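You operate a simulated robot arm through the tools that you are given. There is no shell and no other tool.

You run a simulated robot arm. Do the job below in one go: nothing can be reset, and whatever is moved stays where it is left.

JOB
Clean the smear off the turntable's clear pane and lay the white pad on it.
Fine: spray it from the bottle where it stands, wipe with the green pad and stand that back. Set down upright: green pad. What is to be rubbed or washed off counts as gone when no trace of it is left.

The check looks at the end state, three seconds after you hand in, the way a careful person would. Anything else that was tipped, shoved, dropped, spilled or broken makes it a failure.

ROBOT AND FRAMES
A 6-joint arm with a four-finger gripper, fixed in place. Base frame: the origin is at the foot of the arm, x ahead of it, y to its left, z up. Lengths are in m, angles in rad, forces in N, time in s.
With the tool pointing down near the work surface it reaches from about 0.58 to 0.86 m from the base axis. Its first joint turns from -2.897 to 2.897 rad. Payload 3.43 kg.
Tool frame: the origin (TCP) lies between the finger pads and is the grasp point; the fingertips stand 0.03 m ahead of it; z points along the fingers, y is the line along which they close. Largest opening 0.12 m; the body of the gripper starts 0.085 m behind the TCP.
Orientation is that of the tool frame in the base frame, as a unit quaternion [x, y, z, w]. With the fingers straight down and closing along the base's y, the tool's x points along the base's -x, its y along +y and its z along -z.

CONTROLS
- The arm moves only by the tool drive_tool. Its argument "commands" is a list of rows, each a list of 7 numbers: the turn, a rotation vector about the base's x, y, z in rad, then the shift along the base's x, y, z in mm, then the closure, from 0 (fully open) to 1 (shut). In form: [[wx, wy, wz, x, y, z, claw], ...]. A call has 1 to 20 rows; each row is the pose to reach, as a shift and turn from the pose commanded when the call began. A row lasts 0.2 s, in which the tool goes at most 0.05 m and 0.15 rad; a call with a longer step from one row to the next is refused whole, and so is a gripper value outside its range. A pose out of reach is approached as far as the arm can. The call stops where the force on the tool passes 90 N (or 10 N more than at its start, if that is more) or the arm is blocked; 0.2 s more then pass. The fingers move at their own pace and stop on an object; they squeeze with about 33 N. The grip force told is the motor's: it shows also when the fingers shut on nothing. Time passes only in rows, and 0.2 s behind the last, so rows that repeat a pose let the fingers close. The reply holds the time, the measured pose of the TCP, the force on the tool along the base axes, the opening and the grip force, in the units named above and with some noise, with the torque about the TCP (base axes, N m) and any sound that the robot's microphone picked up, and new pictures: "views" is both (left out), scene, wrist or none.
- Cameras (640 x 400 px; columns grow to the right, rows downward): "scene" is fixed at [0.226, 0.5111, 1.5052]; the picture's right is [-1.00, -0.07, 0.00], its down [-0.02, 0.26, -0.97] and it looks along [0.07, -0.96, -0.26] (base axes); focal length 350 px, centre (320, 200). "wrist" rides on the gripper at [0.071, -0.017, -0.12] in the tool frame; the picture's right is [0.23, 0.97, 0.00], its down [-0.81, 0.19, -0.55] and it looks along [-0.54, 0.13, 0.83] (tool axes); focal length 275 px, centre (320, 200).
- lift_body(by): slides the trunk up (or, below 0, down) by that many m; the arm rides with it, the base frame stays. It gives what a move gives, with no picture.
- locate(camera, pixels): for up to 12 pixels [column, row] of the newest picture of that camera ("zoom" is the newest enlarged one), the place [x, y, z] in the base frame of the surface seen there, good to about 0.002 m, but the place of the scene camera against the robot may be out by one fixed shift of up to 0.025 m in any direction. No time passes.
- close_up(camera, box): a new picture of the part [left, top, right, bottom] of that camera's present view, enlarged. No time passes.
- sign_off(): hands the job in; it is judged then, once.

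Unless the task says otherwise, let go and move clear before handing in.

The tools are called after "Call:" as a command line: name --pt "numbers of a row" for each row, then --argument value for the rest, lists and objects as JSON in quotes. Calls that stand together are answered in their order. drive_tool: Moves the arm, as the interface text tells. Its arguments: {"type":"object","properties":{"commands":{"type":"array"},"views":{"type":"string","enum":["both","scene","wrist","none"]}},"required":["commands"]} The other tools are called the same way: lift_body (by) slides the trunk up or down; locate (camera, pixels) gives the place of the surface under pixels of a picture; close_up (camera, box) takes an enlarged picture of a part of a camera's view; sign_off () hands the job in.

At the start:

```text
clock: 0.0
tcp_pos: [0.2052, -0.4747, 1.288]
tcp_rot: [0.0, 1.0, 0.0, 0.0]
force: [-0.1, 0.3, -0.1]
ft_torque: [0.0, 0.03, 0.02]
gripper_width: 0.1199
finger_force: 0.1
trunk travel left (down, up): [-0.3, 0.24]
```

scene: 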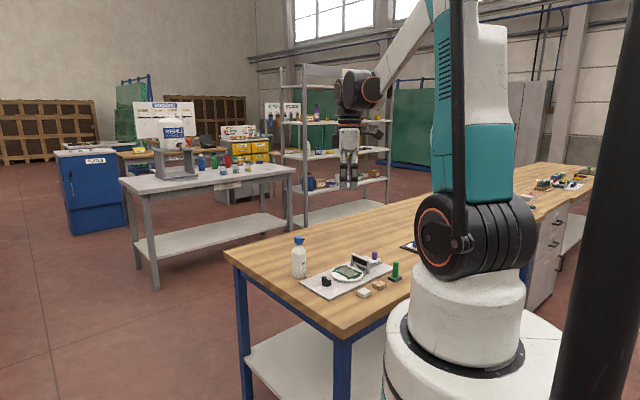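
wrist: 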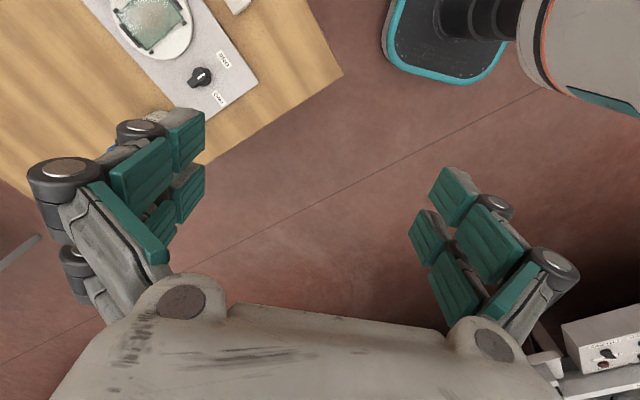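

The scene picture shows a bench with a bottle near (298,258), a grey plate with a turntable near (347,273), and green and white items near (395,272) and (364,292). I'll enlarge that area before I move anything.

Call:
close_up --camera "scene" --box '[270, 220, 430, 320]'

Call:
close_up --camera "wrist" --box '[80, 0, 280, 125]'

```text
4.00 times, centred on (350, 270) of scene
```

zoom: 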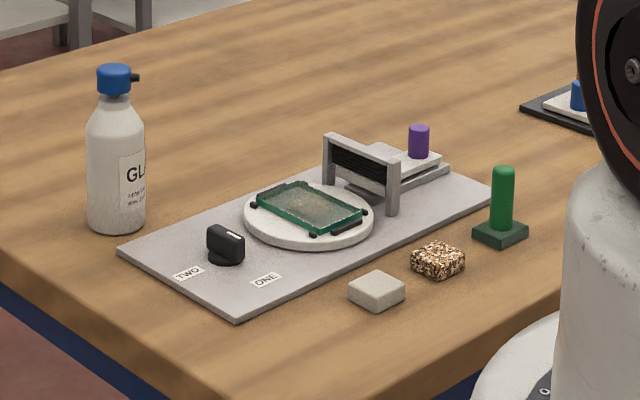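

```text
3.20 times, centred on (180, 62) of wrist
```

zoom: 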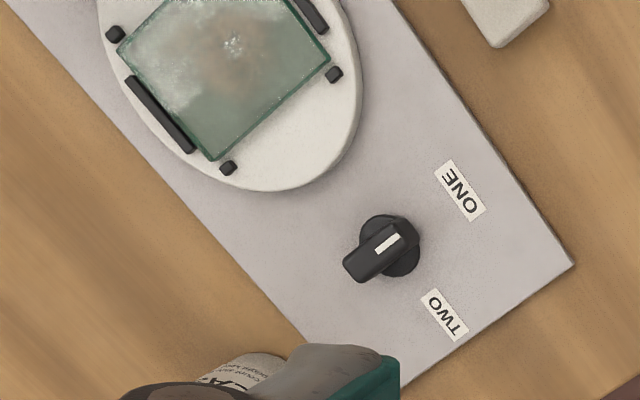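

The enlarged views show a knob marked ONE and TWO, a round turntable with a glass pane in clips, a bridge behind it, and a purple-knobbed part. There is also a green handled pad, a speckled block and a white block. I'll get their positions next.

Call:
close_up --camera "scene" --box '[270, 220, 430, 320]'

Call:
locate --camera "zoom" --pixels '[[310, 207], [120, 250], [237, 320], [495, 195], [227, 232], [376, 283], [438, 258], [503, 172], [500, 235], [418, 128], [114, 70], [116, 228]]'

Call:
locate --camera "wrist" --pixels '[[150, 15], [200, 75], [120, 12], [185, 25], [150, 45], [258, 82], [190, 53], [240, 5]]'

```text
4.00 times, centred on (350, 270) of scene
```

zoom: 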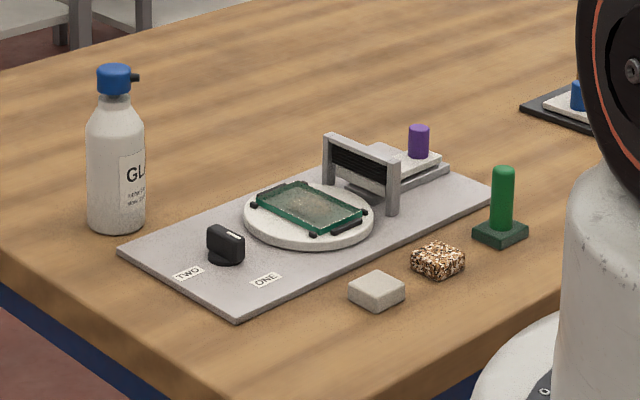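

```text
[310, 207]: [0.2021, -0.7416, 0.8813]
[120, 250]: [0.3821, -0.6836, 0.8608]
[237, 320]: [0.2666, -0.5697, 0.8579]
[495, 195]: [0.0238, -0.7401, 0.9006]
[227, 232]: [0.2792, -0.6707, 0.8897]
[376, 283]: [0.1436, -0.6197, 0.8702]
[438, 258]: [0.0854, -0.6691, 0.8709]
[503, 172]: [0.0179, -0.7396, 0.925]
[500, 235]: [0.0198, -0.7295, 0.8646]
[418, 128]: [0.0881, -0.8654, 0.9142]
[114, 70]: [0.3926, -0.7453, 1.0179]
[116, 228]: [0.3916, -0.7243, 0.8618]
```

```text
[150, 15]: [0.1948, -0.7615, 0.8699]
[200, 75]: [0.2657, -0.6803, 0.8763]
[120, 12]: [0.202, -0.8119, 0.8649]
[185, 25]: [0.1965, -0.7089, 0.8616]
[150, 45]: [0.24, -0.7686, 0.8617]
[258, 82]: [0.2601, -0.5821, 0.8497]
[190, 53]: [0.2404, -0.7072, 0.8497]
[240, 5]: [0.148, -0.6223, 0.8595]
```

The bench top is near z 0.845, the pane near (0.20,-0.76), and the bottle near (0.39,-0.73). I'll move the arm high over the left part of the work area so the wrist camera looks down on everything.

Call:
drive_tool --pt "0 0 0 -30 -30 0 0" --pt "0 0 0 -60 -60 0 0" --pt "0 0 0 -90 -90 0 0" --pt "0 0 0 -120 -120 0 0" --pt "0 0 0 -150 -150 0 0" --pt "0 0 0 -180 -180 0 0" --pt "0 0 0 -210 -210 0 0" --pt "0 0 0 -240 -240 0 0" --pt "0 0 0 -260 -260 0 0" --pt "0 0 0 -260 -260 0 0"

```text
clock: 2.2
tcp_pos: [-0.0559, -0.7345, 1.287]
tcp_rot: [0.001, 1.0, 0.0, 0.0]
force: [-0.1, 0.2, 0.2]
ft_torque: [0.02, -0.01, 0.0]
gripper_width: 0.12
finger_force: 0.0
trunk travel left (down, up): [-0.3, 0.24]
```

scene: 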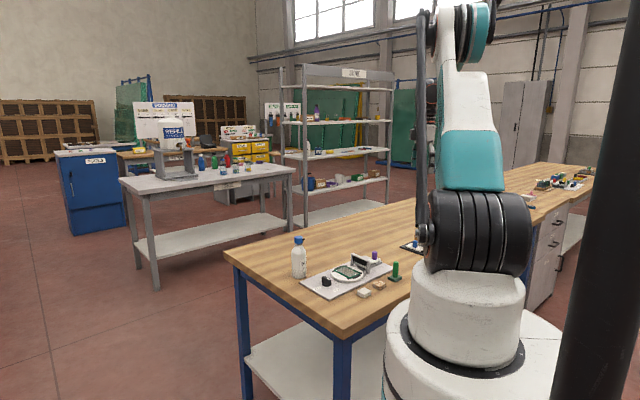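
wrist: 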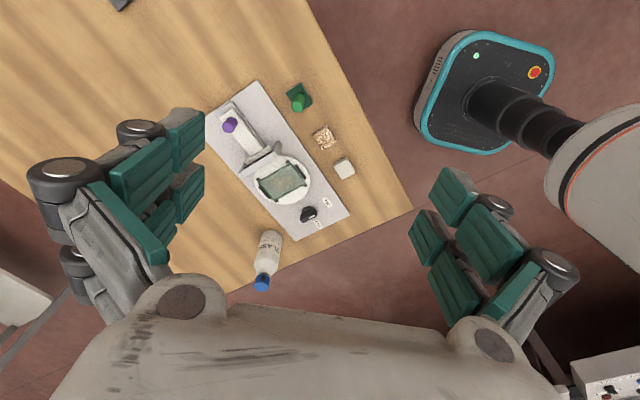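

Call:
close_up --camera "wrist" --box '[200, 70, 376, 180]'

Call:
close_up --camera "wrist" --box '[220, 150, 364, 240]'

Call:
close_up --camera "wrist" --box '[210, 205, 354, 295]'

Call:
close_up --camera "scene" --box '[340, 220, 420, 270]'

```text
3.64 times, centred on (288, 125) of wrist
```

zoom: 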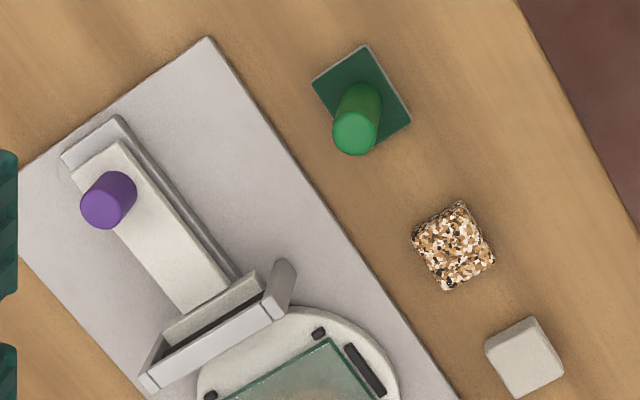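

```text
4.44 times, centred on (292, 195) of wrist
```

zoom: 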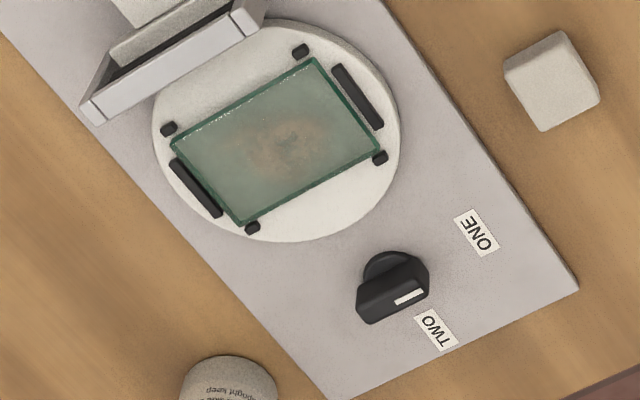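

```text
4.44 times, centred on (282, 250) of wrist
```

zoom: 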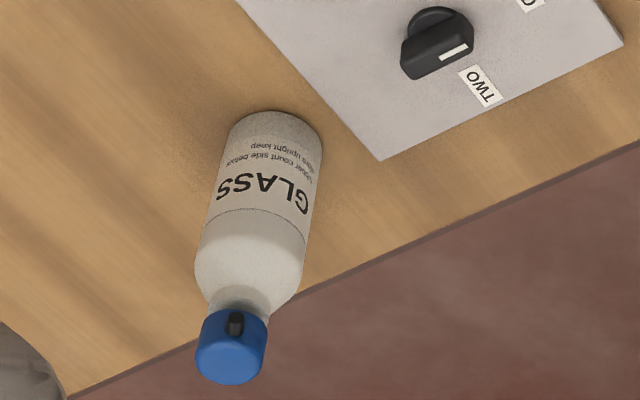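

```text
8.00 times, centred on (380, 245) of scene
```

zoom: 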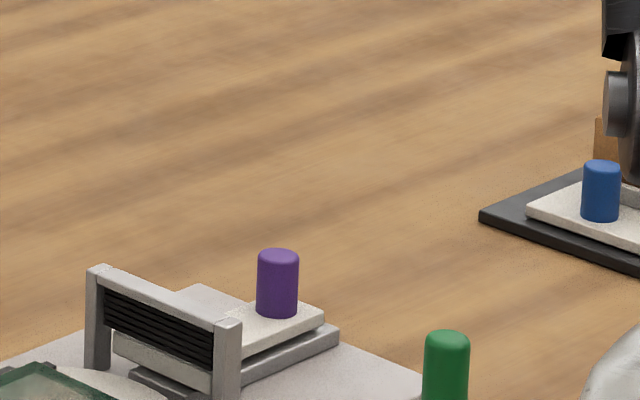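

The purple-peg carriage sits on the fixture's own slide. The loose pads are the green handled one, the speckled block and the white block. The bottle's label reads GLASS, and its nozzle shows near (263,277) on the blue cap. I'll measure the bottle and the pads from the wrist camera.

Call:
close_up --camera "wrist" --box '[230, 225, 310, 295]'

Call:
locate --camera "wrist" --pixels '[[262, 286], [257, 286], [267, 286], [262, 290], [262, 280], [263, 276], [296, 102], [299, 92], [323, 138], [344, 168], [281, 183], [309, 213]]'

Call:
locate --camera "scene" --pixels '[[298, 237], [304, 240], [298, 243]]'

```text
5.71 times, centred on (270, 260) of wrist
```

zoom: 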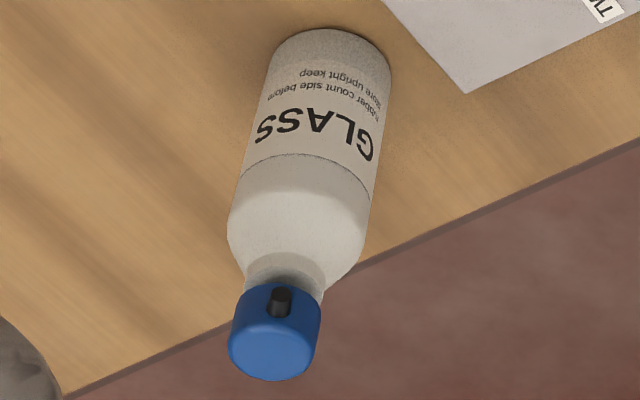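

```text
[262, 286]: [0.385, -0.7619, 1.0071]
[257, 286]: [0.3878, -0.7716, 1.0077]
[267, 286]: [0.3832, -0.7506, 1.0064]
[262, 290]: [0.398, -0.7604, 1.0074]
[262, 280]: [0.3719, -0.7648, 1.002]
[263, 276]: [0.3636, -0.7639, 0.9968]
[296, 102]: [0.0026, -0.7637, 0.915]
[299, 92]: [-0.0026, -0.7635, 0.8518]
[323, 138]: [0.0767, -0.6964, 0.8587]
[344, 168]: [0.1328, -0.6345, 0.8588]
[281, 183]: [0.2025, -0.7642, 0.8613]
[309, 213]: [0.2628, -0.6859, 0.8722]
```

```text
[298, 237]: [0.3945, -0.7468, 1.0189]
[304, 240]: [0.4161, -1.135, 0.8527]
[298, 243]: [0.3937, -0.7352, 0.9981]
```

The wrist readings put the cap centre near (0.387,-0.761,1.007) and the nozzle at (0.364,-0.764), which aims along -x at the pane centre (0.2025,-0.764). Next I'll bring the wrist camera closer to inspect the pane, the bridge and the stops.

Call:
drive_tool --pt "0 0 0 20 -8 -36 0" --pt "0 0 0 40 -16 -73 0" --pt "0 0 0 60 -25 -110 0" --pt "0 0 0 80 -33 -147 0" --pt "0 0 0 100 -41 -184 0" --pt "0 0 0 120 -50 -215 0" --pt "0 0 0 130 -58 -235 0" --pt "0 0 0 130 -58 -235 0"

```text
clock: 4.0
tcp_pos: [0.0772, -0.7917, 1.0531]
tcp_rot: [0.001, 1.0, 0.0, 0.001]
force: [-0.6, -0.5, 0.6]
ft_torque: [0.0, -0.01, -0.02]
gripper_width: 0.1201
finger_force: 0.1
trunk travel left (down, up): [-0.3, 0.24]
```

scene: 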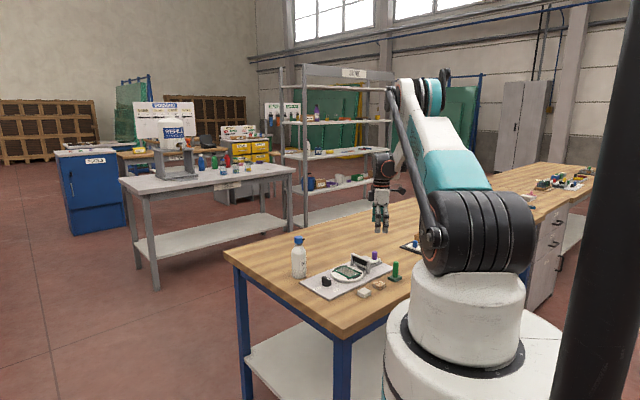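
wrist: 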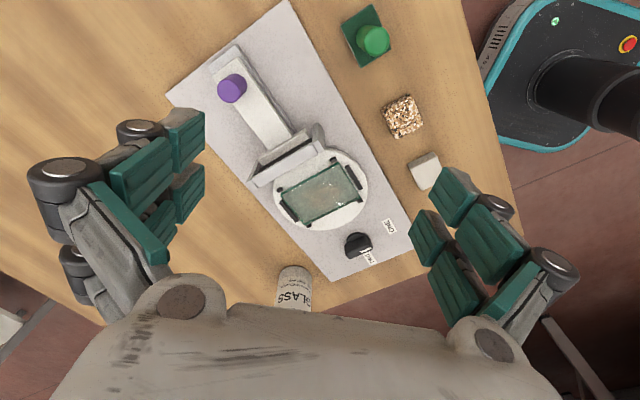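

Call:
close_up --camera "wrist" --box '[240, 120, 400, 270]'

Call:
locate --camera "wrist" --pixels '[[280, 190], [344, 163], [362, 199], [305, 227], [320, 193], [298, 216], [352, 174], [323, 128], [250, 180], [358, 218], [330, 230], [300, 160]]'

Call:
locate --camera "wrist" --pixels '[[343, 28], [374, 6], [392, 43], [361, 66], [374, 36], [402, 116], [421, 172], [427, 155], [438, 160], [412, 165], [231, 88], [245, 100]]'

```text
2.67 times, centred on (320, 195) of wrist
```

zoom: 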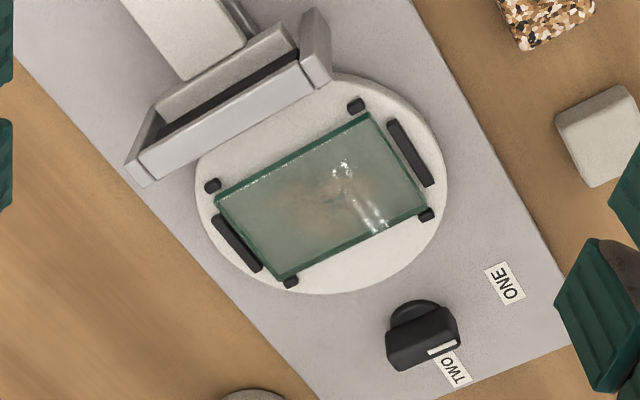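

```text
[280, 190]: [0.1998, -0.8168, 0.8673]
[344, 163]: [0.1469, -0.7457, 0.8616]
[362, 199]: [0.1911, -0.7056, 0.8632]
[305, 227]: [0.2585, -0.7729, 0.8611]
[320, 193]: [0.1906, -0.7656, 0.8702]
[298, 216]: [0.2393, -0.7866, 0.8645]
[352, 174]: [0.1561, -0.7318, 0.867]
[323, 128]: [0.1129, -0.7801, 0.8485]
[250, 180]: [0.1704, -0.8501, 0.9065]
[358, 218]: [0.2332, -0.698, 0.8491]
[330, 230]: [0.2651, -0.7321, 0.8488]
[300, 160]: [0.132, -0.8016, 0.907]
```

```text
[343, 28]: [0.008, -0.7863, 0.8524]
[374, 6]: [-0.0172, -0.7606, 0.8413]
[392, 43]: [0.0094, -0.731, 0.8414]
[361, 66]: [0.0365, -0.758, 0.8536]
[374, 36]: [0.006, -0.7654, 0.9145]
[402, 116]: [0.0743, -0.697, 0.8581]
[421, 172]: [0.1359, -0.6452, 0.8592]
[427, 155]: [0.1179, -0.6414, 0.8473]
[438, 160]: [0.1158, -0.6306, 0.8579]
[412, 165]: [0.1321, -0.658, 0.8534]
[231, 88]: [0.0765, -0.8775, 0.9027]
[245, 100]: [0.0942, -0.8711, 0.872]
```

The base plate top is about z 0.849, the pane top about 0.870 and the bridge top about 0.907. The white block at (421,172) is loose beside the speckled one. I'll close the fingers, go up and over the cap, and check alignment there before pressing.

Call:
drive_tool --pt "0 0 0 0 0 35 1" --pt "0 0 0 10 2 70 1" --pt "0 0 0 50 5 80 1" --pt "0 0 0 90 8 80 1" --pt "0 0 0 130 12 80 1" --pt "0 0 0 170 16 80 1" --pt "0 0 0 210 20 80 1" --pt "0 0 0 250 24 80 1" --pt "0 0 0 285 28 80 1" --pt "0 0 0 310 31 80 1" --pt "0 0 0 310 31 80 1"

```text
clock: 6.4
tcp_pos: [0.3851, -0.7639, 1.1346]
tcp_rot: [0.0, 1.0, 0.0, 0.0]
force: [-0.3, 0.4, 0.0]
ft_torque: [0.01, -0.01, 0.0]
gripper_width: 0.0
finger_force: 32.3
trunk travel left (down, up): [-0.3, 0.24]
```

scene: 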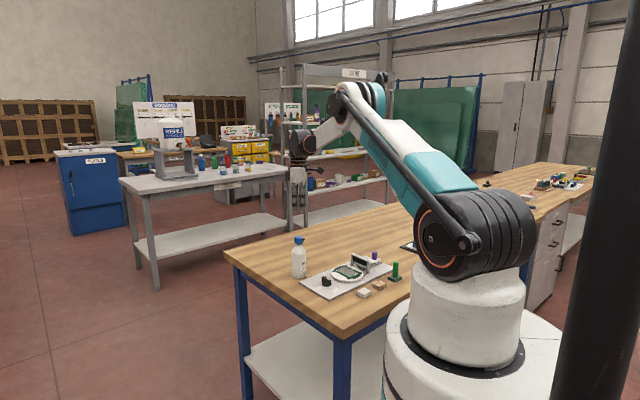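
wrist: 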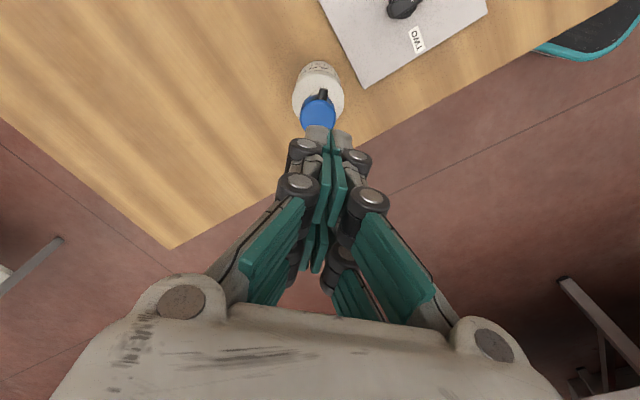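

The closed fingertips are just beyond the blue cap (318,113) in this view. I'll enlarge it and measure the cap edges and the nozzle.

Call:
close_up --camera "wrist" --box '[280, 55, 376, 155]'

Call:
locate --camera "wrist" --pixels '[[318, 113], [303, 113], [333, 113], [318, 100], [318, 122], [310, 104], [326, 104], [323, 90], [322, 96], [318, 130], [342, 138]]'

```text
4.00 times, centred on (328, 105) of wrist
```

zoom: 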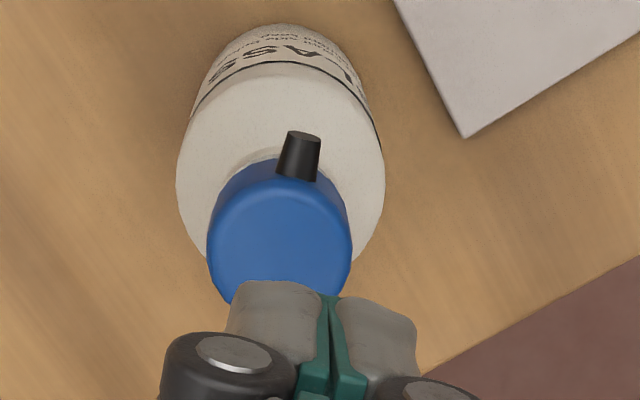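

```text
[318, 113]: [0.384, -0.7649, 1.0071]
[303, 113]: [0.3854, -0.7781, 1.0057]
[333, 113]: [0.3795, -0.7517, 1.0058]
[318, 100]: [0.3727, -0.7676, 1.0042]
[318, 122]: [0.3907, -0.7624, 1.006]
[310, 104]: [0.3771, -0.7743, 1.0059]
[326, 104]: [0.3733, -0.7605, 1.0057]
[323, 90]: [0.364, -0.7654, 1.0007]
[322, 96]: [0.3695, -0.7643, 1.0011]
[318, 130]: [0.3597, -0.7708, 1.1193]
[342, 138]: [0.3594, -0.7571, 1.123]
```

The cap centre measures about (0.386,-0.764) with its top at z 1.007, and the fingertips at z 1.105 are centred over it. I'll come down to about 7 mm above the cap and then press in small steps.

Call:
drive_tool --pt "0 0 0 1 0 -30 1" --pt "0 0 0 1 0 -60 1" --pt "0 0 0 1 0 -85 1" --pt "0 0 0 1 0 -91 1" --pt "0 0 0 1 0 -95 1" --pt "0 0 0 1 0 -97 1" --pt "0 0 0 1 0 -99 1" --pt "0 0 0 1 0 -101 1" --pt "0 0 0 1 0 -103 1"

```text
clock: 8.4
tcp_pos: [0.3864, -0.7609, 1.0279]
tcp_rot: [0.0, 1.0, 0.001, 0.0]
force: [-0.9, -0.2, 2.7]
ft_torque: [-0.02, -0.01, 0.01]
gripper_width: 0.0061
finger_force: 32.4
trunk travel left (down, up): [-0.3, 0.24]
```

scene: 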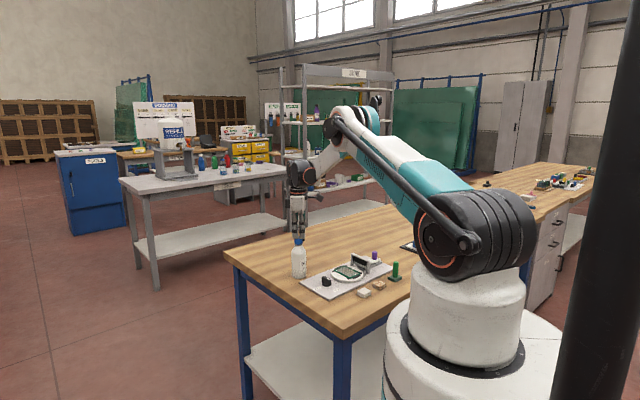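
wrist: 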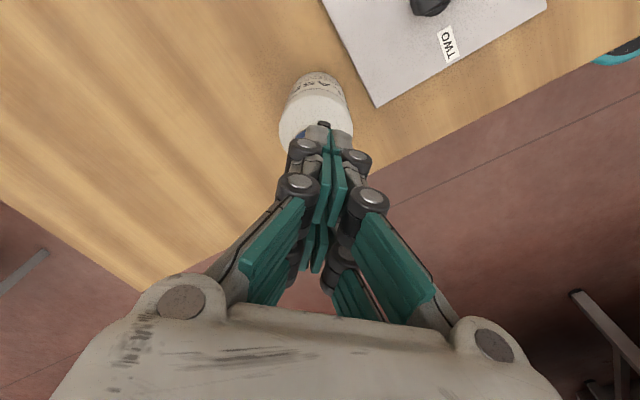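

Force is only 2.7 N upward at TCP z 1.028, and the opening reads 6 mm. I'll look closely at the contact and the pane before pressing further.

Call:
close_up --camera "wrist" --box '[272, 65, 368, 165]'

Call:
close_up --camera "scene" --box '[270, 190, 398, 300]'

```text
4.00 times, centred on (320, 115) of wrist
```

zoom: 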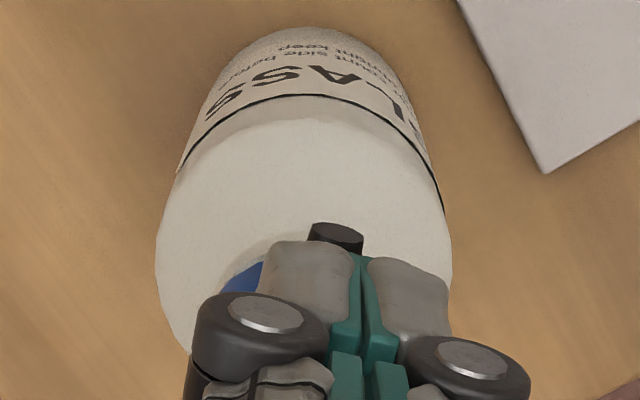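

```text
3.64 times, centred on (334, 245) of scene
```

zoom: 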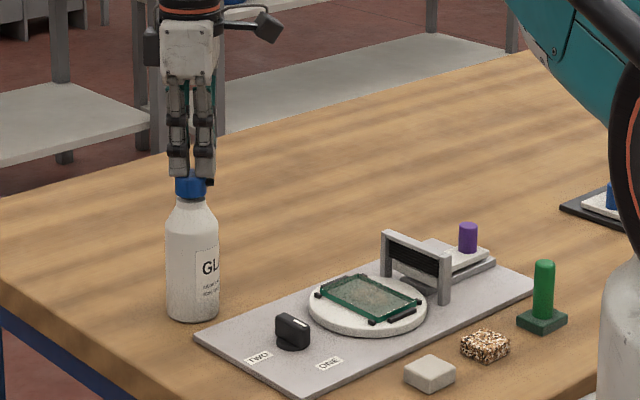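

The pane in the scene view still shows its smear, and the cap is barely touched. I'll press a few mm deeper in small steps.

Call:
drive_tool --pt "0 0 0 0 -1 -2 1" --pt "0 0 0 0 -1 -3 1" --pt "0 0 0 0 -1 -4 1" --pt "0 0 0 0 -1 -5 1"

Call:
close_up --camera "scene" --box '[270, 190, 398, 300]'

```text
clock: 9.4
tcp_pos: [0.3861, -0.7618, 1.0253]
tcp_rot: [0.0, 1.0, -0.001, 0.0]
force: [0.7, 1.3, 7.5]
ft_torque: [-0.01, -0.05, 0.02]
gripper_width: 0.0063
finger_force: 33.2
trunk travel left (down, up): [-0.3, 0.24]
heard: click
```

scene: 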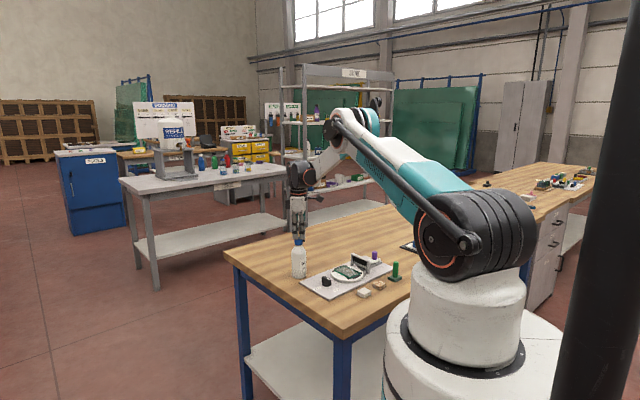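
wrist: 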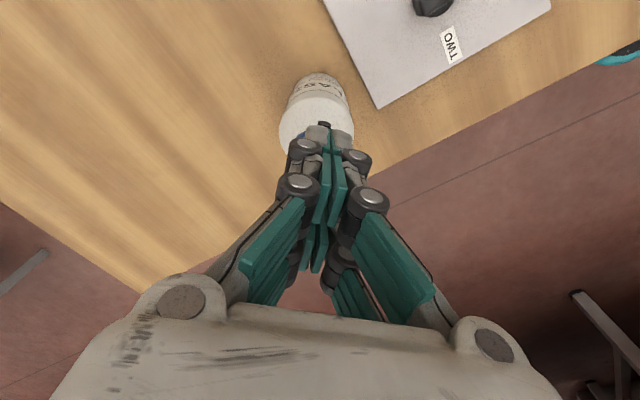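

```text
3.64 times, centred on (334, 245) of scene
```

zoom: 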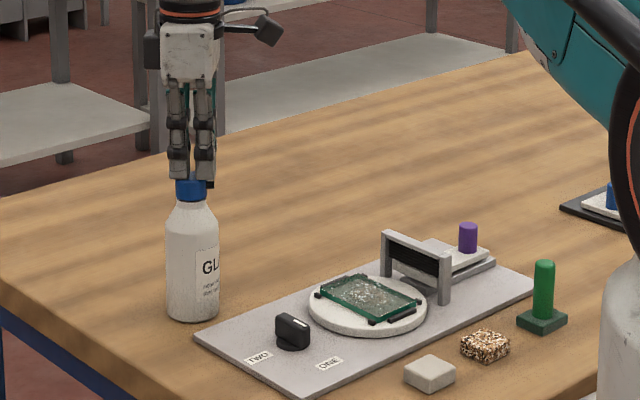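

A click was heard, and the pane now looks speckled with droplets at about (370,298) in the enlarged view. I'll lift straight off the cap and inspect the pane.

Call:
drive_tool --pt "0 0 0 0 0 4 1" --pt "0 0 0 0 0 10 1" --pt "0 0 0 0 0 40 1" --pt "0 0 0 0 0 80 1" --pt "0 0 0 -45 -3 90 1" --pt "0 0 0 -90 -6 90 1" --pt "0 0 0 -135 -10 90 1" --pt "0 0 0 -180 -15 90 1" --pt "0 0 0 -225 -20 90 0.5" --pt "0 0 0 -270 -25 70 0.3" --pt "0 0 0 -305 -30 50 0" --pt "0 0 0 -305 -30 30 0" --pt "0 0 0 -305 -30 30 0"

Call:
close_up --camera "wrist" --box '[240, 120, 400, 220]'

Call:
close_up --camera "scene" --box '[282, 225, 378, 300]'

```text
clock: 12.2
tcp_pos: [0.0817, -0.7921, 1.053]
tcp_rot: [0.0, 1.0, 0.0, 0.0]
force: [0.0, -1.2, 0.7]
ft_torque: [0.0, 0.0, 0.0]
gripper_width: 0.1201
finger_force: 0.2
trunk travel left (down, up): [-0.3, 0.24]
```

scene: 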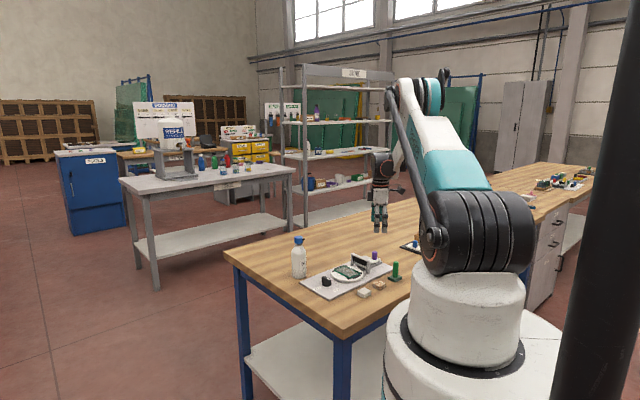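
wrist: 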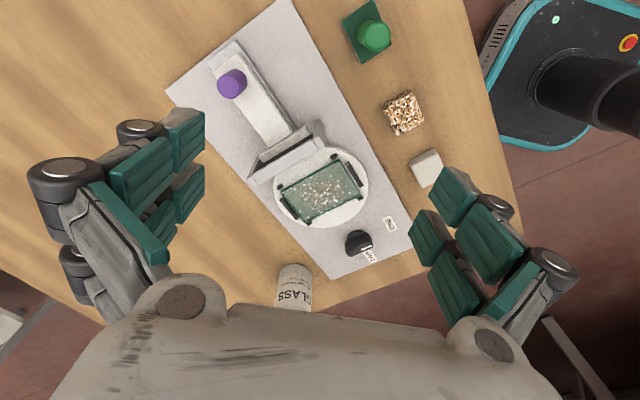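

```text
4.00 times, centred on (320, 170) of wrist
```

zoom: 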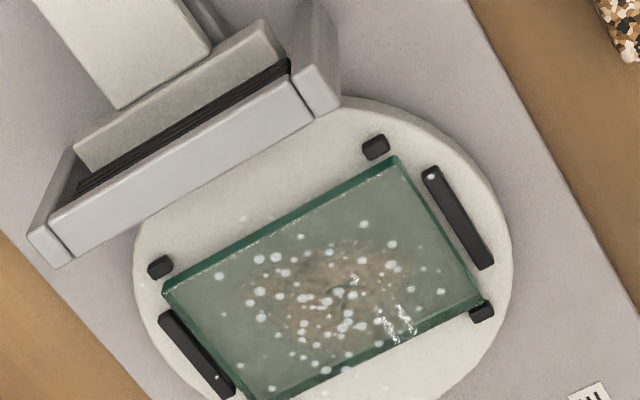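

```text
5.33 times, centred on (330, 262) of scene
```

zoom: 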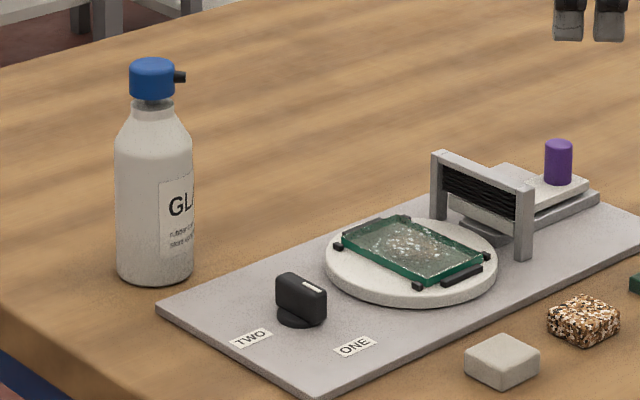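

The droplets cover the brown smear on the pane, and the bottle is still upright in its place. I'll measure the pane edges and the green handle exactly before grasping it.

Call:
close_up --camera "wrist" --box '[250, 130, 390, 240]'

Call:
locate --camera "wrist" --pixels '[[282, 192.5], [338, 161], [360, 194.5], [305, 220], [320, 190], [305, 205], [340, 180], [325, 126], [255, 182], [300, 140], [320, 146], [310, 151]]'

Call:
locate --camera "wrist" --pixels '[[374, 35], [358, 35], [390, 35], [374, 20], [374, 48], [345, 30], [358, 58], [422, 170], [427, 165], [413, 165], [419, 184], [436, 155]]'

```text
3.64 times, centred on (320, 185) of wrist
```

zoom: 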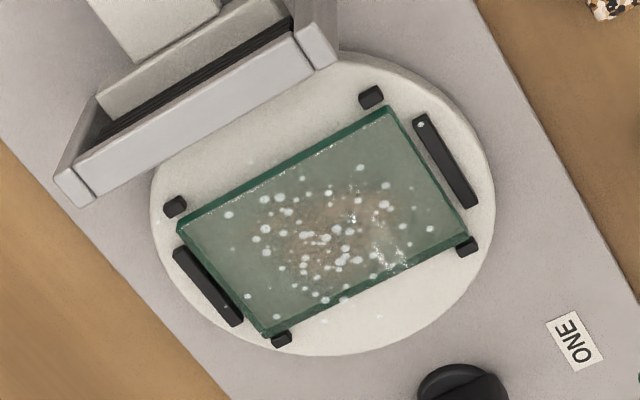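

```text
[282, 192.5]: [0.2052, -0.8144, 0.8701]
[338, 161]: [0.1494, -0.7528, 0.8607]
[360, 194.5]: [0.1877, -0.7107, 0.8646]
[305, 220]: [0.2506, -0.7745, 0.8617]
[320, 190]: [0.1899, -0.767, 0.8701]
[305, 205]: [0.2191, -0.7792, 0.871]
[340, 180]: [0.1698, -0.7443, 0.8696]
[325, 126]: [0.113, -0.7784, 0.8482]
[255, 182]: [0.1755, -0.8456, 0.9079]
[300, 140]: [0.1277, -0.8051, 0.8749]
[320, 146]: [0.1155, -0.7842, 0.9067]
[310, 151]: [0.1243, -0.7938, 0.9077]
```

```text
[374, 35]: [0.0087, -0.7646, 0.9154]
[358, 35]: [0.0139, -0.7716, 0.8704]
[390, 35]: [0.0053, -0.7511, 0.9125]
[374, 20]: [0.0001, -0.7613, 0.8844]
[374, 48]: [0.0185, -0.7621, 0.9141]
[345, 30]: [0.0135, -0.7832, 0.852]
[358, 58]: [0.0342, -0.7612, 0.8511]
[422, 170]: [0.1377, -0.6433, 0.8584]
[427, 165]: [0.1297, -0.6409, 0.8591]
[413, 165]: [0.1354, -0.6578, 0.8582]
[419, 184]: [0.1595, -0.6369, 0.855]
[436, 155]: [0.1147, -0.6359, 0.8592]
```

The pane measures about 0.087 x 0.057 m, centred near (0.1976,-0.7625) at z 0.870 and turned 45°. The bridge stands about 4 cm beyond its far edge. I'll move above the green handle near (0.008,-0.762) with the fingers open and check alignment.

Call:
drive_tool --pt "0 0 0 -25 10 0 0" --pt "0 0 0 -50 20 0 0" --pt "0 0 0 -74 30 -10 0" --pt "0 0 0 -74 30 -45 0" --pt "0 0 0 -74 30 -55 0" --pt "0 0 0 -74 30 -55 0"

Call:
close_up --camera "wrist" --box '[220, 20, 420, 145]'

```text
clock: 13.6
tcp_pos: [0.0099, -0.7637, 1.0008]
tcp_rot: [0.0, 1.0, 0.0, 0.0]
force: [0.0, 0.1, -0.2]
ft_torque: [-0.03, 0.03, -0.02]
gripper_width: 0.12
finger_force: 0.0
trunk travel left (down, up): [-0.3, 0.24]
```

scene: 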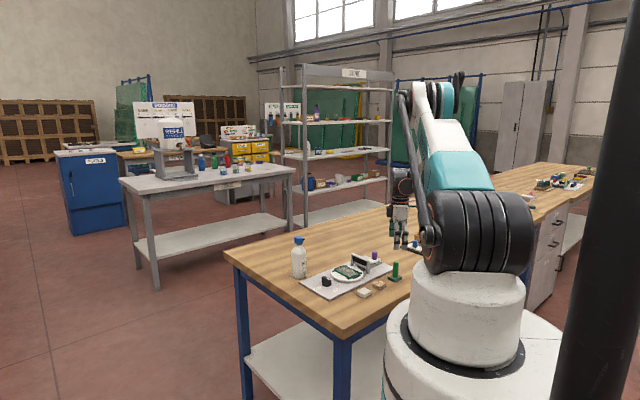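
wrist: 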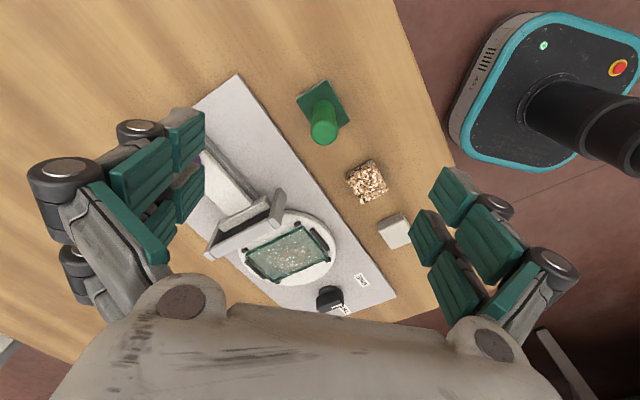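

```text
3.20 times, centred on (320, 82) of wrist
```

zoom: 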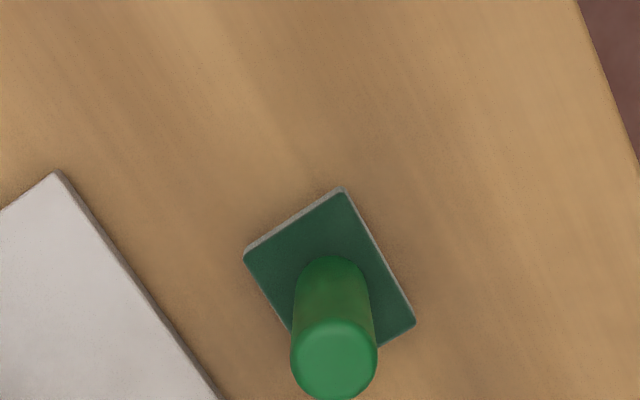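

The handle top is at (335,360) in the enlarged view, and the pad corners are visible. I'll measure them to centre the grasp.

Call:
locate --camera "zoom" --pixels '[[335, 360], [296, 358], [373, 358], [335, 325], [335, 394], [247, 260], [340, 196], [413, 320], [300, 240], [60, 200]]'

Call:
locate --camera "wrist" --pixels '[[323, 125], [323, 131], [323, 119], [315, 128], [331, 128], [395, 232], [366, 182]]'

```text
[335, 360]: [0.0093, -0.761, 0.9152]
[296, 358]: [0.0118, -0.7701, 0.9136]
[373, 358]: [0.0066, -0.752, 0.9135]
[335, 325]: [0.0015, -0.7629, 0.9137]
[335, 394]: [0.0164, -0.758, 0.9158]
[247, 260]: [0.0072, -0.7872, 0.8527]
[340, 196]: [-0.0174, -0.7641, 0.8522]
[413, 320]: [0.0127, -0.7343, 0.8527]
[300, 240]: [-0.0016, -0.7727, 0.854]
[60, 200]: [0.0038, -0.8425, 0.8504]
```

```text
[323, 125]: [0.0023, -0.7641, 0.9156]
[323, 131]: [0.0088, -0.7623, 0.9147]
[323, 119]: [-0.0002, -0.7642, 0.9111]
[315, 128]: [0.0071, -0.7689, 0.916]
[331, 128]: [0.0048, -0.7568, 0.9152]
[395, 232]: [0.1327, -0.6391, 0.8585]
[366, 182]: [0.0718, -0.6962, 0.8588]
```

The handle centre is about (0.0095,-0.761) with its top at z 0.915, and the pad is about 0.042 x 0.034 m, also turned 45°. I'll descend around the handle and close.

Call:
drive_tool --pt "0 0 0 2 2 -30 0" --pt "0 0 0 2 2 -60 0" --pt "0 0 0 2 2 -85 0" --pt "0 0 0 2 2 -98 0" --pt "0 0 0 2 2 -98 0" --pt "0 0 0 2 2 -98 0.6" --pt "0 0 0 2 2 -98 1" --pt "0 0 0 2 2 -98 1" --pt "0 0 0 2 2 -98 1" --pt "0 0 0 2 2 -98 1"

Call:
close_up --camera "scene" --box '[340, 210, 436, 285]'

```text
clock: 15.8
tcp_pos: [0.0102, -0.7585, 0.9004]
tcp_rot: [0.0, 1.0, 0.0, 0.0]
force: [0.1, -0.1, 1.0]
ft_torque: [0.03, 0.01, 0.0]
gripper_width: 0.0174
finger_force: 32.8
trunk travel left (down, up): [-0.3, 0.24]
```

scene: 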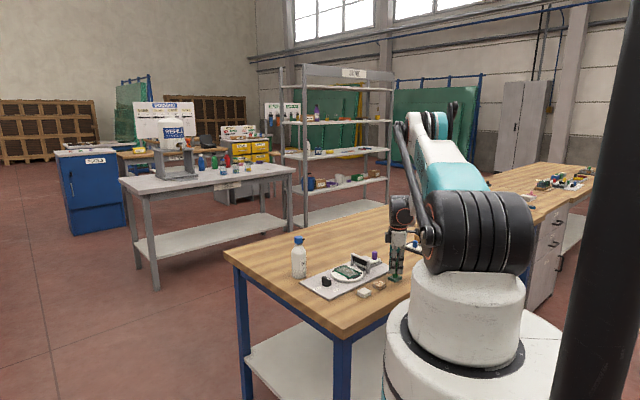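
wrist: 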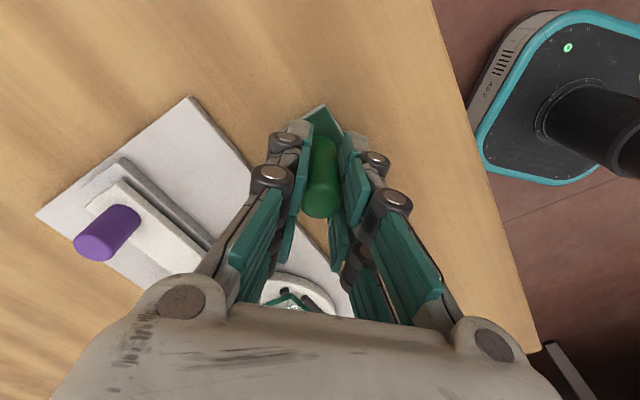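

```text
5.33 times, centred on (388, 248) of scene
```

zoom: 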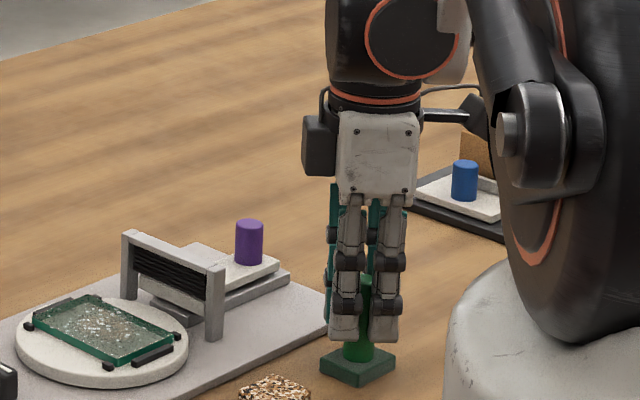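

The grip closed at 17.4 mm on the handle with 33 N. I'll lift straight up 100 mm, carry the pad over the pane centre and look again.

Call:
drive_tool --pt "0 0 0 0 0 5 1" --pt "0 0 0 0 0 20 1" --pt "0 0 0 0 0 50 1" --pt "0 0 0 0 0 80 1" --pt "0 0 0 0 0 100 1" --pt "0 0 0 30 0 100 1" --pt "0 0 0 65 0 100 1" --pt "0 0 0 100 -1 100 1" --pt "0 0 0 135 -2 100 1" --pt "0 0 0 165 -2 100 1" --pt "0 0 0 188 -2 100 1" --pt "0 0 0 188 -2 80 1" --pt "0 0 0 188 -2 60 1" --pt "0 0 0 188 -2 50 1" --pt "0 0 0 188 -2 50 1"

Call:
close_up --camera "scene" --box '[290, 205, 418, 305]'

Call:
close_up --camera "wrist" --box '[240, 60, 400, 160]'

```text
clock: 19.0
tcp_pos: [0.1957, -0.7626, 0.9506]
tcp_rot: [0.0, 1.0, 0.0, 0.0]
force: [0.8, 0.7, -0.1]
ft_torque: [-0.02, 0.01, 0.01]
gripper_width: 0.0173
finger_force: 33.2
trunk travel left (down, up): [-0.3, 0.24]
```

scene: 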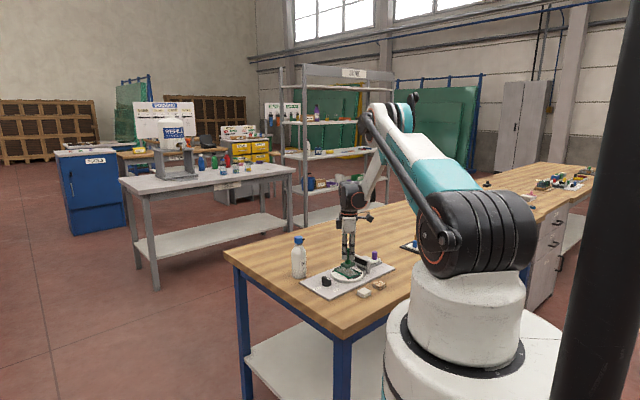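
wrist: 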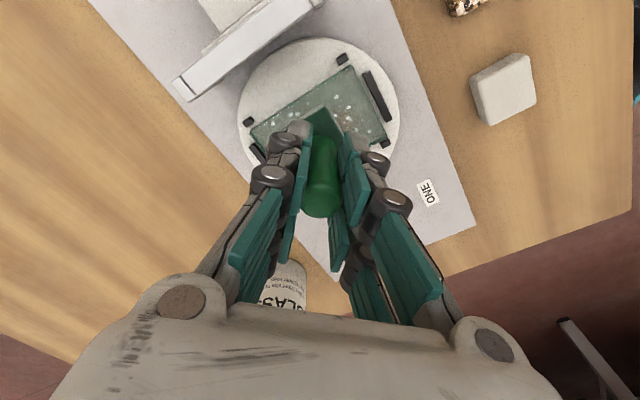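

```text
4.00 times, centred on (354, 255) of scene
```

zoom: 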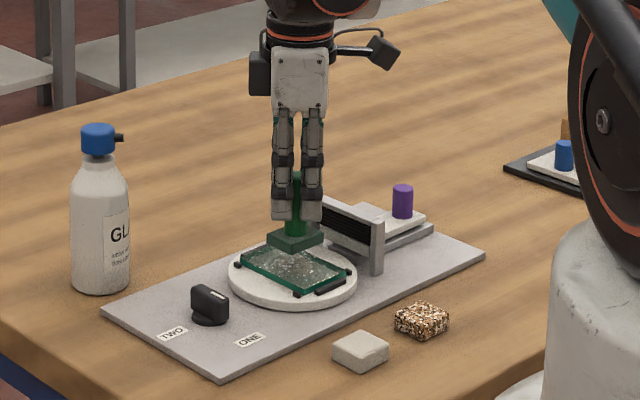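

```text
4.00 times, centred on (320, 110) of wrist
```

zoom: 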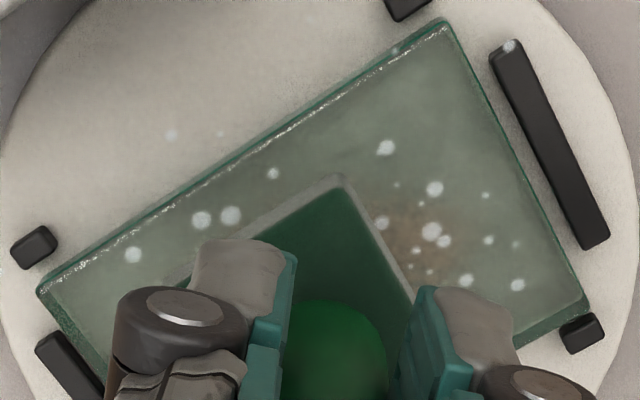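

The pad hangs about 19 mm above the pane and is parallel to its edges in the wrist close-up. I'll lower it in fine steps until it lightly touches.

Call:
drive_tool --pt "0 0 0 1 0 -8 1" --pt "0 0 0 1 0 -15 1" --pt "0 0 0 1 0 -17 1" --pt "0 0 0 1 0 -18 1" --pt "0 0 0 1 0 -19 1" --pt "0 0 0 1 0 -19.5 1" --pt "0 0 0 1 0 -20 1" --pt "0 0 0 1 0 -20.5 1" --views "wrist"

```text
clock: 20.8
tcp_pos: [0.1985, -0.7618, 0.9312]
tcp_rot: [0.0, 1.0, -0.001, 0.0]
force: [0.2, -0.5, -0.7]
ft_torque: [-0.02, -0.02, 0.0]
gripper_width: 0.0167
finger_force: 33.2
trunk travel left (down, up): [-0.3, 0.24]
```

wrist: 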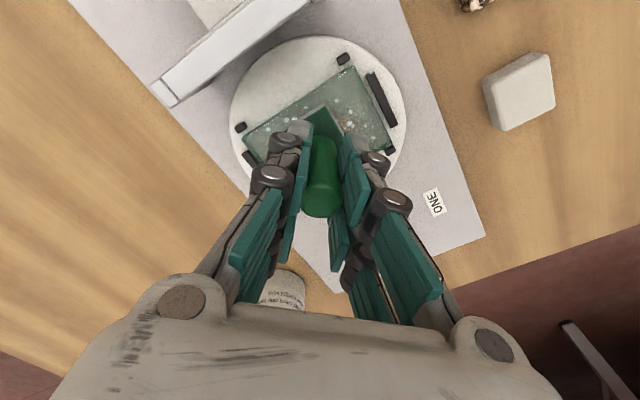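

No contact force yet at TCP z 0.931. I'll go down another 2 mm in half-millimetre steps.

Call:
drive_tool --pt "0 0 0 0 0 -0.5 1" --pt "0 0 0 0 0 -1 1" --pt "0 0 0 0 0 -1.5 1" --pt "0 0 0 0 0 -2 1" --views "wrist"

```text
clock: 21.8
tcp_pos: [0.1982, -0.7625, 0.9298]
tcp_rot: [0.001, 1.0, 0.0, 0.0]
force: [0.0, 0.6, -0.5]
ft_torque: [0.0, -0.01, 0.01]
gripper_width: 0.0174
finger_force: 33.0
trunk travel left (down, up): [-0.3, 0.24]
```

wrist: 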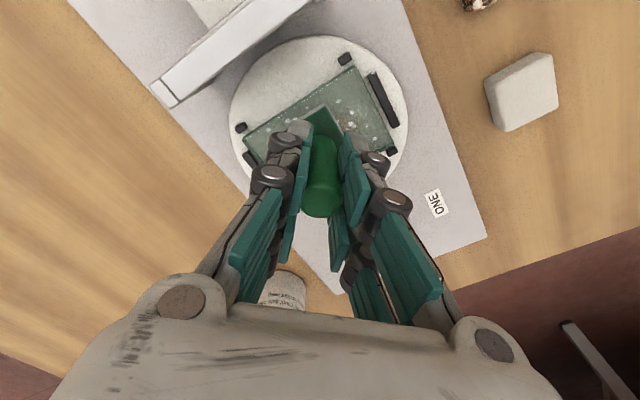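

Still no force at z 0.930. I'll continue down in half-millimetre steps.

Call:
drive_tool --pt "0 0 0 0 0 -0.5 1" --pt "0 0 0 0 0 -1 1" --pt "0 0 0 0 0 -1.5 1" --pt "0 0 0 0 0 -2 1" --views "wrist"

Call:
close_up --camera "scene" --box '[310, 230, 390, 290]'

```text
clock: 22.8
tcp_pos: [0.1974, -0.7621, 0.9288]
tcp_rot: [0.0, 1.0, -0.001, 0.0]
force: [2.2, -6.2, 24.0]
ft_torque: [-0.25, -0.11, 0.0]
gripper_width: 0.0172
finger_force: 32.3
trunk travel left (down, up): [-0.3, 0.24]
```

wrist: 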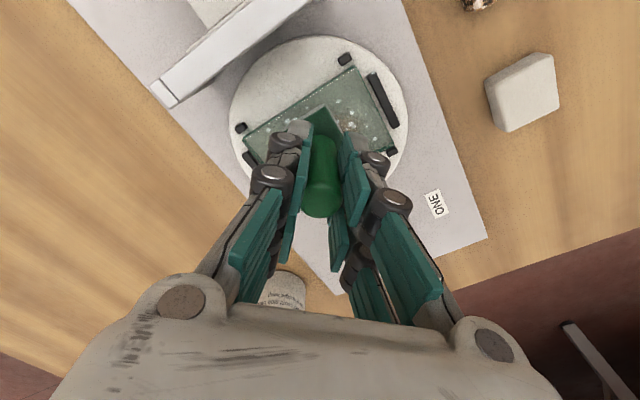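

```text
6.67 times, centred on (350, 260) of scene
```

zoom: 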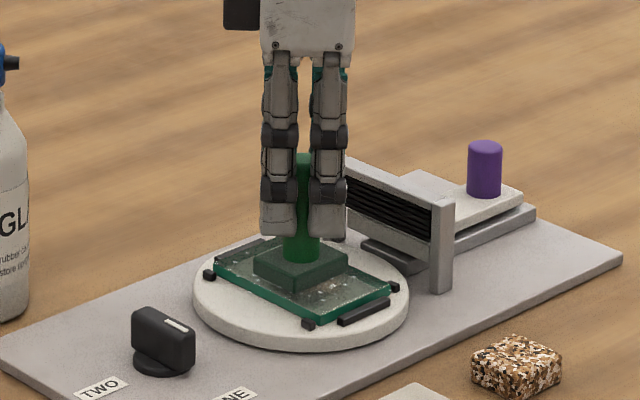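

The pad is on the pane with 24 N up-force, more than needed. I'll ease off about 0.8 mm and make one trial stroke along the pane's long axis through its centre, watching force and turntable.

Call:
drive_tool --pt "0 0 0 0 0 0.8 1" --pt "0 0 0 -4 4 0.8 1" --pt "0 0 0 -8 8 0.8 1" --pt "0 0 0 -12 12 0.8 1" --pt "0 0 0 -16 16 0.8 1" --pt "0 0 0 -19 19 0.8 1" --views "wrist"

Call:
close_up --camera "wrist" --box '[220, 30, 420, 155]'

```text
clock: 24.2
tcp_pos: [0.181, -0.7428, 0.928]
tcp_rot: [0.0, 1.0, 0.0, 0.0]
force: [6.6, -5.4, 25.0]
ft_torque: [-0.18, -0.36, 0.01]
gripper_width: 0.0169
finger_force: 32.9
trunk travel left (down, up): [-0.3, 0.24]
```

wrist: 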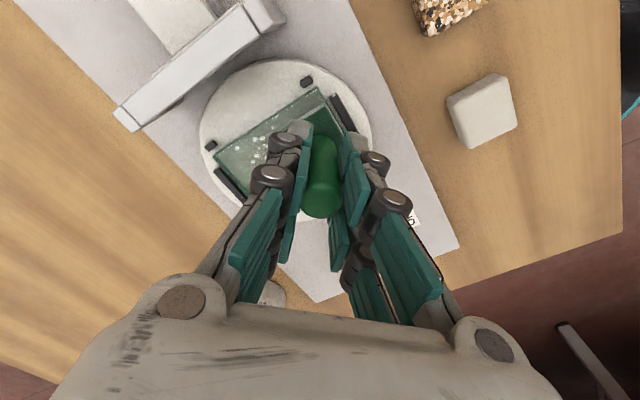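

```text
3.20 times, centred on (320, 92) of wrist
```

zoom: 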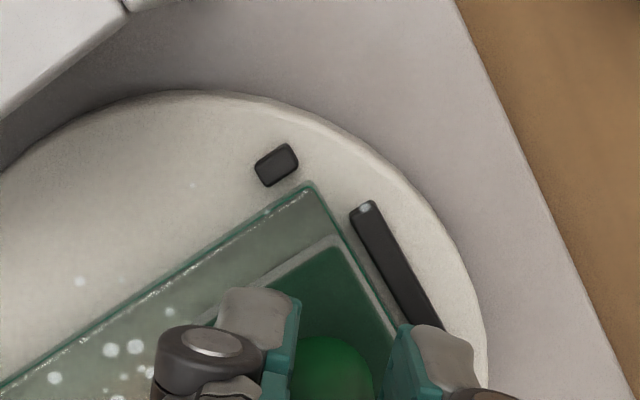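

The stroke moved smoothly with 25 N normal and about 8 N friction, and the turntable did not turn. I'll ease off another half millimetre and run the full centre lane the other way.

Call:
drive_tool --pt "0 0 0 -2.9 2.9 0.5 1" --pt "0 0 0 4.9 -4.9 0.5 1" --pt "0 0 0 11.9 -11.9 0.5 1" --pt "0 0 0 19 -19 0.5 1" --pt "0 0 0 26.1 -26.1 0.5 1" --pt "0 0 0 33.1 -33.1 0.5 1" --pt "0 0 0 40.9 -40.9 0.5 1" --views "wrist"

Call:
close_up --camera "wrist" --box '[260, 30, 460, 155]'

```text
clock: 25.8
tcp_pos: [0.22, -0.7824, 0.929]
tcp_rot: [0.0, 1.0, 0.0, 0.0]
force: [-2.0, 1.9, 10.4]
ft_torque: [0.16, 0.2, -0.02]
gripper_width: 0.017
finger_force: 32.9
trunk travel left (down, up): [-0.3, 0.24]
```

wrist: 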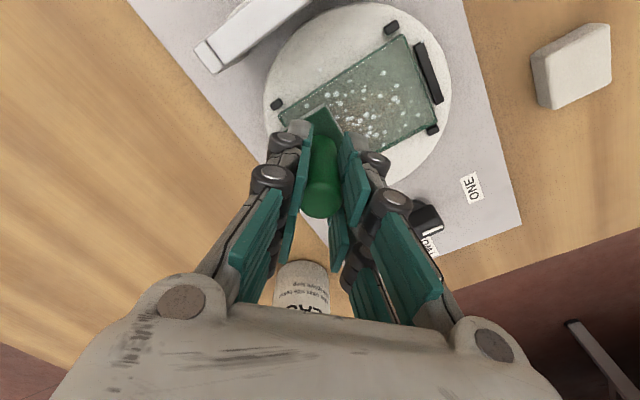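

```text
3.20 times, centred on (360, 92) of wrist
```

zoom: 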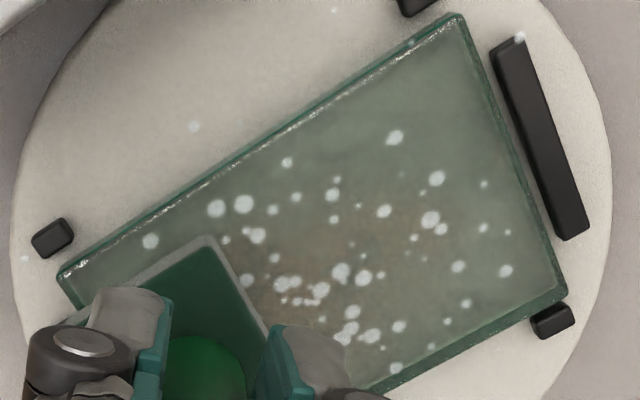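

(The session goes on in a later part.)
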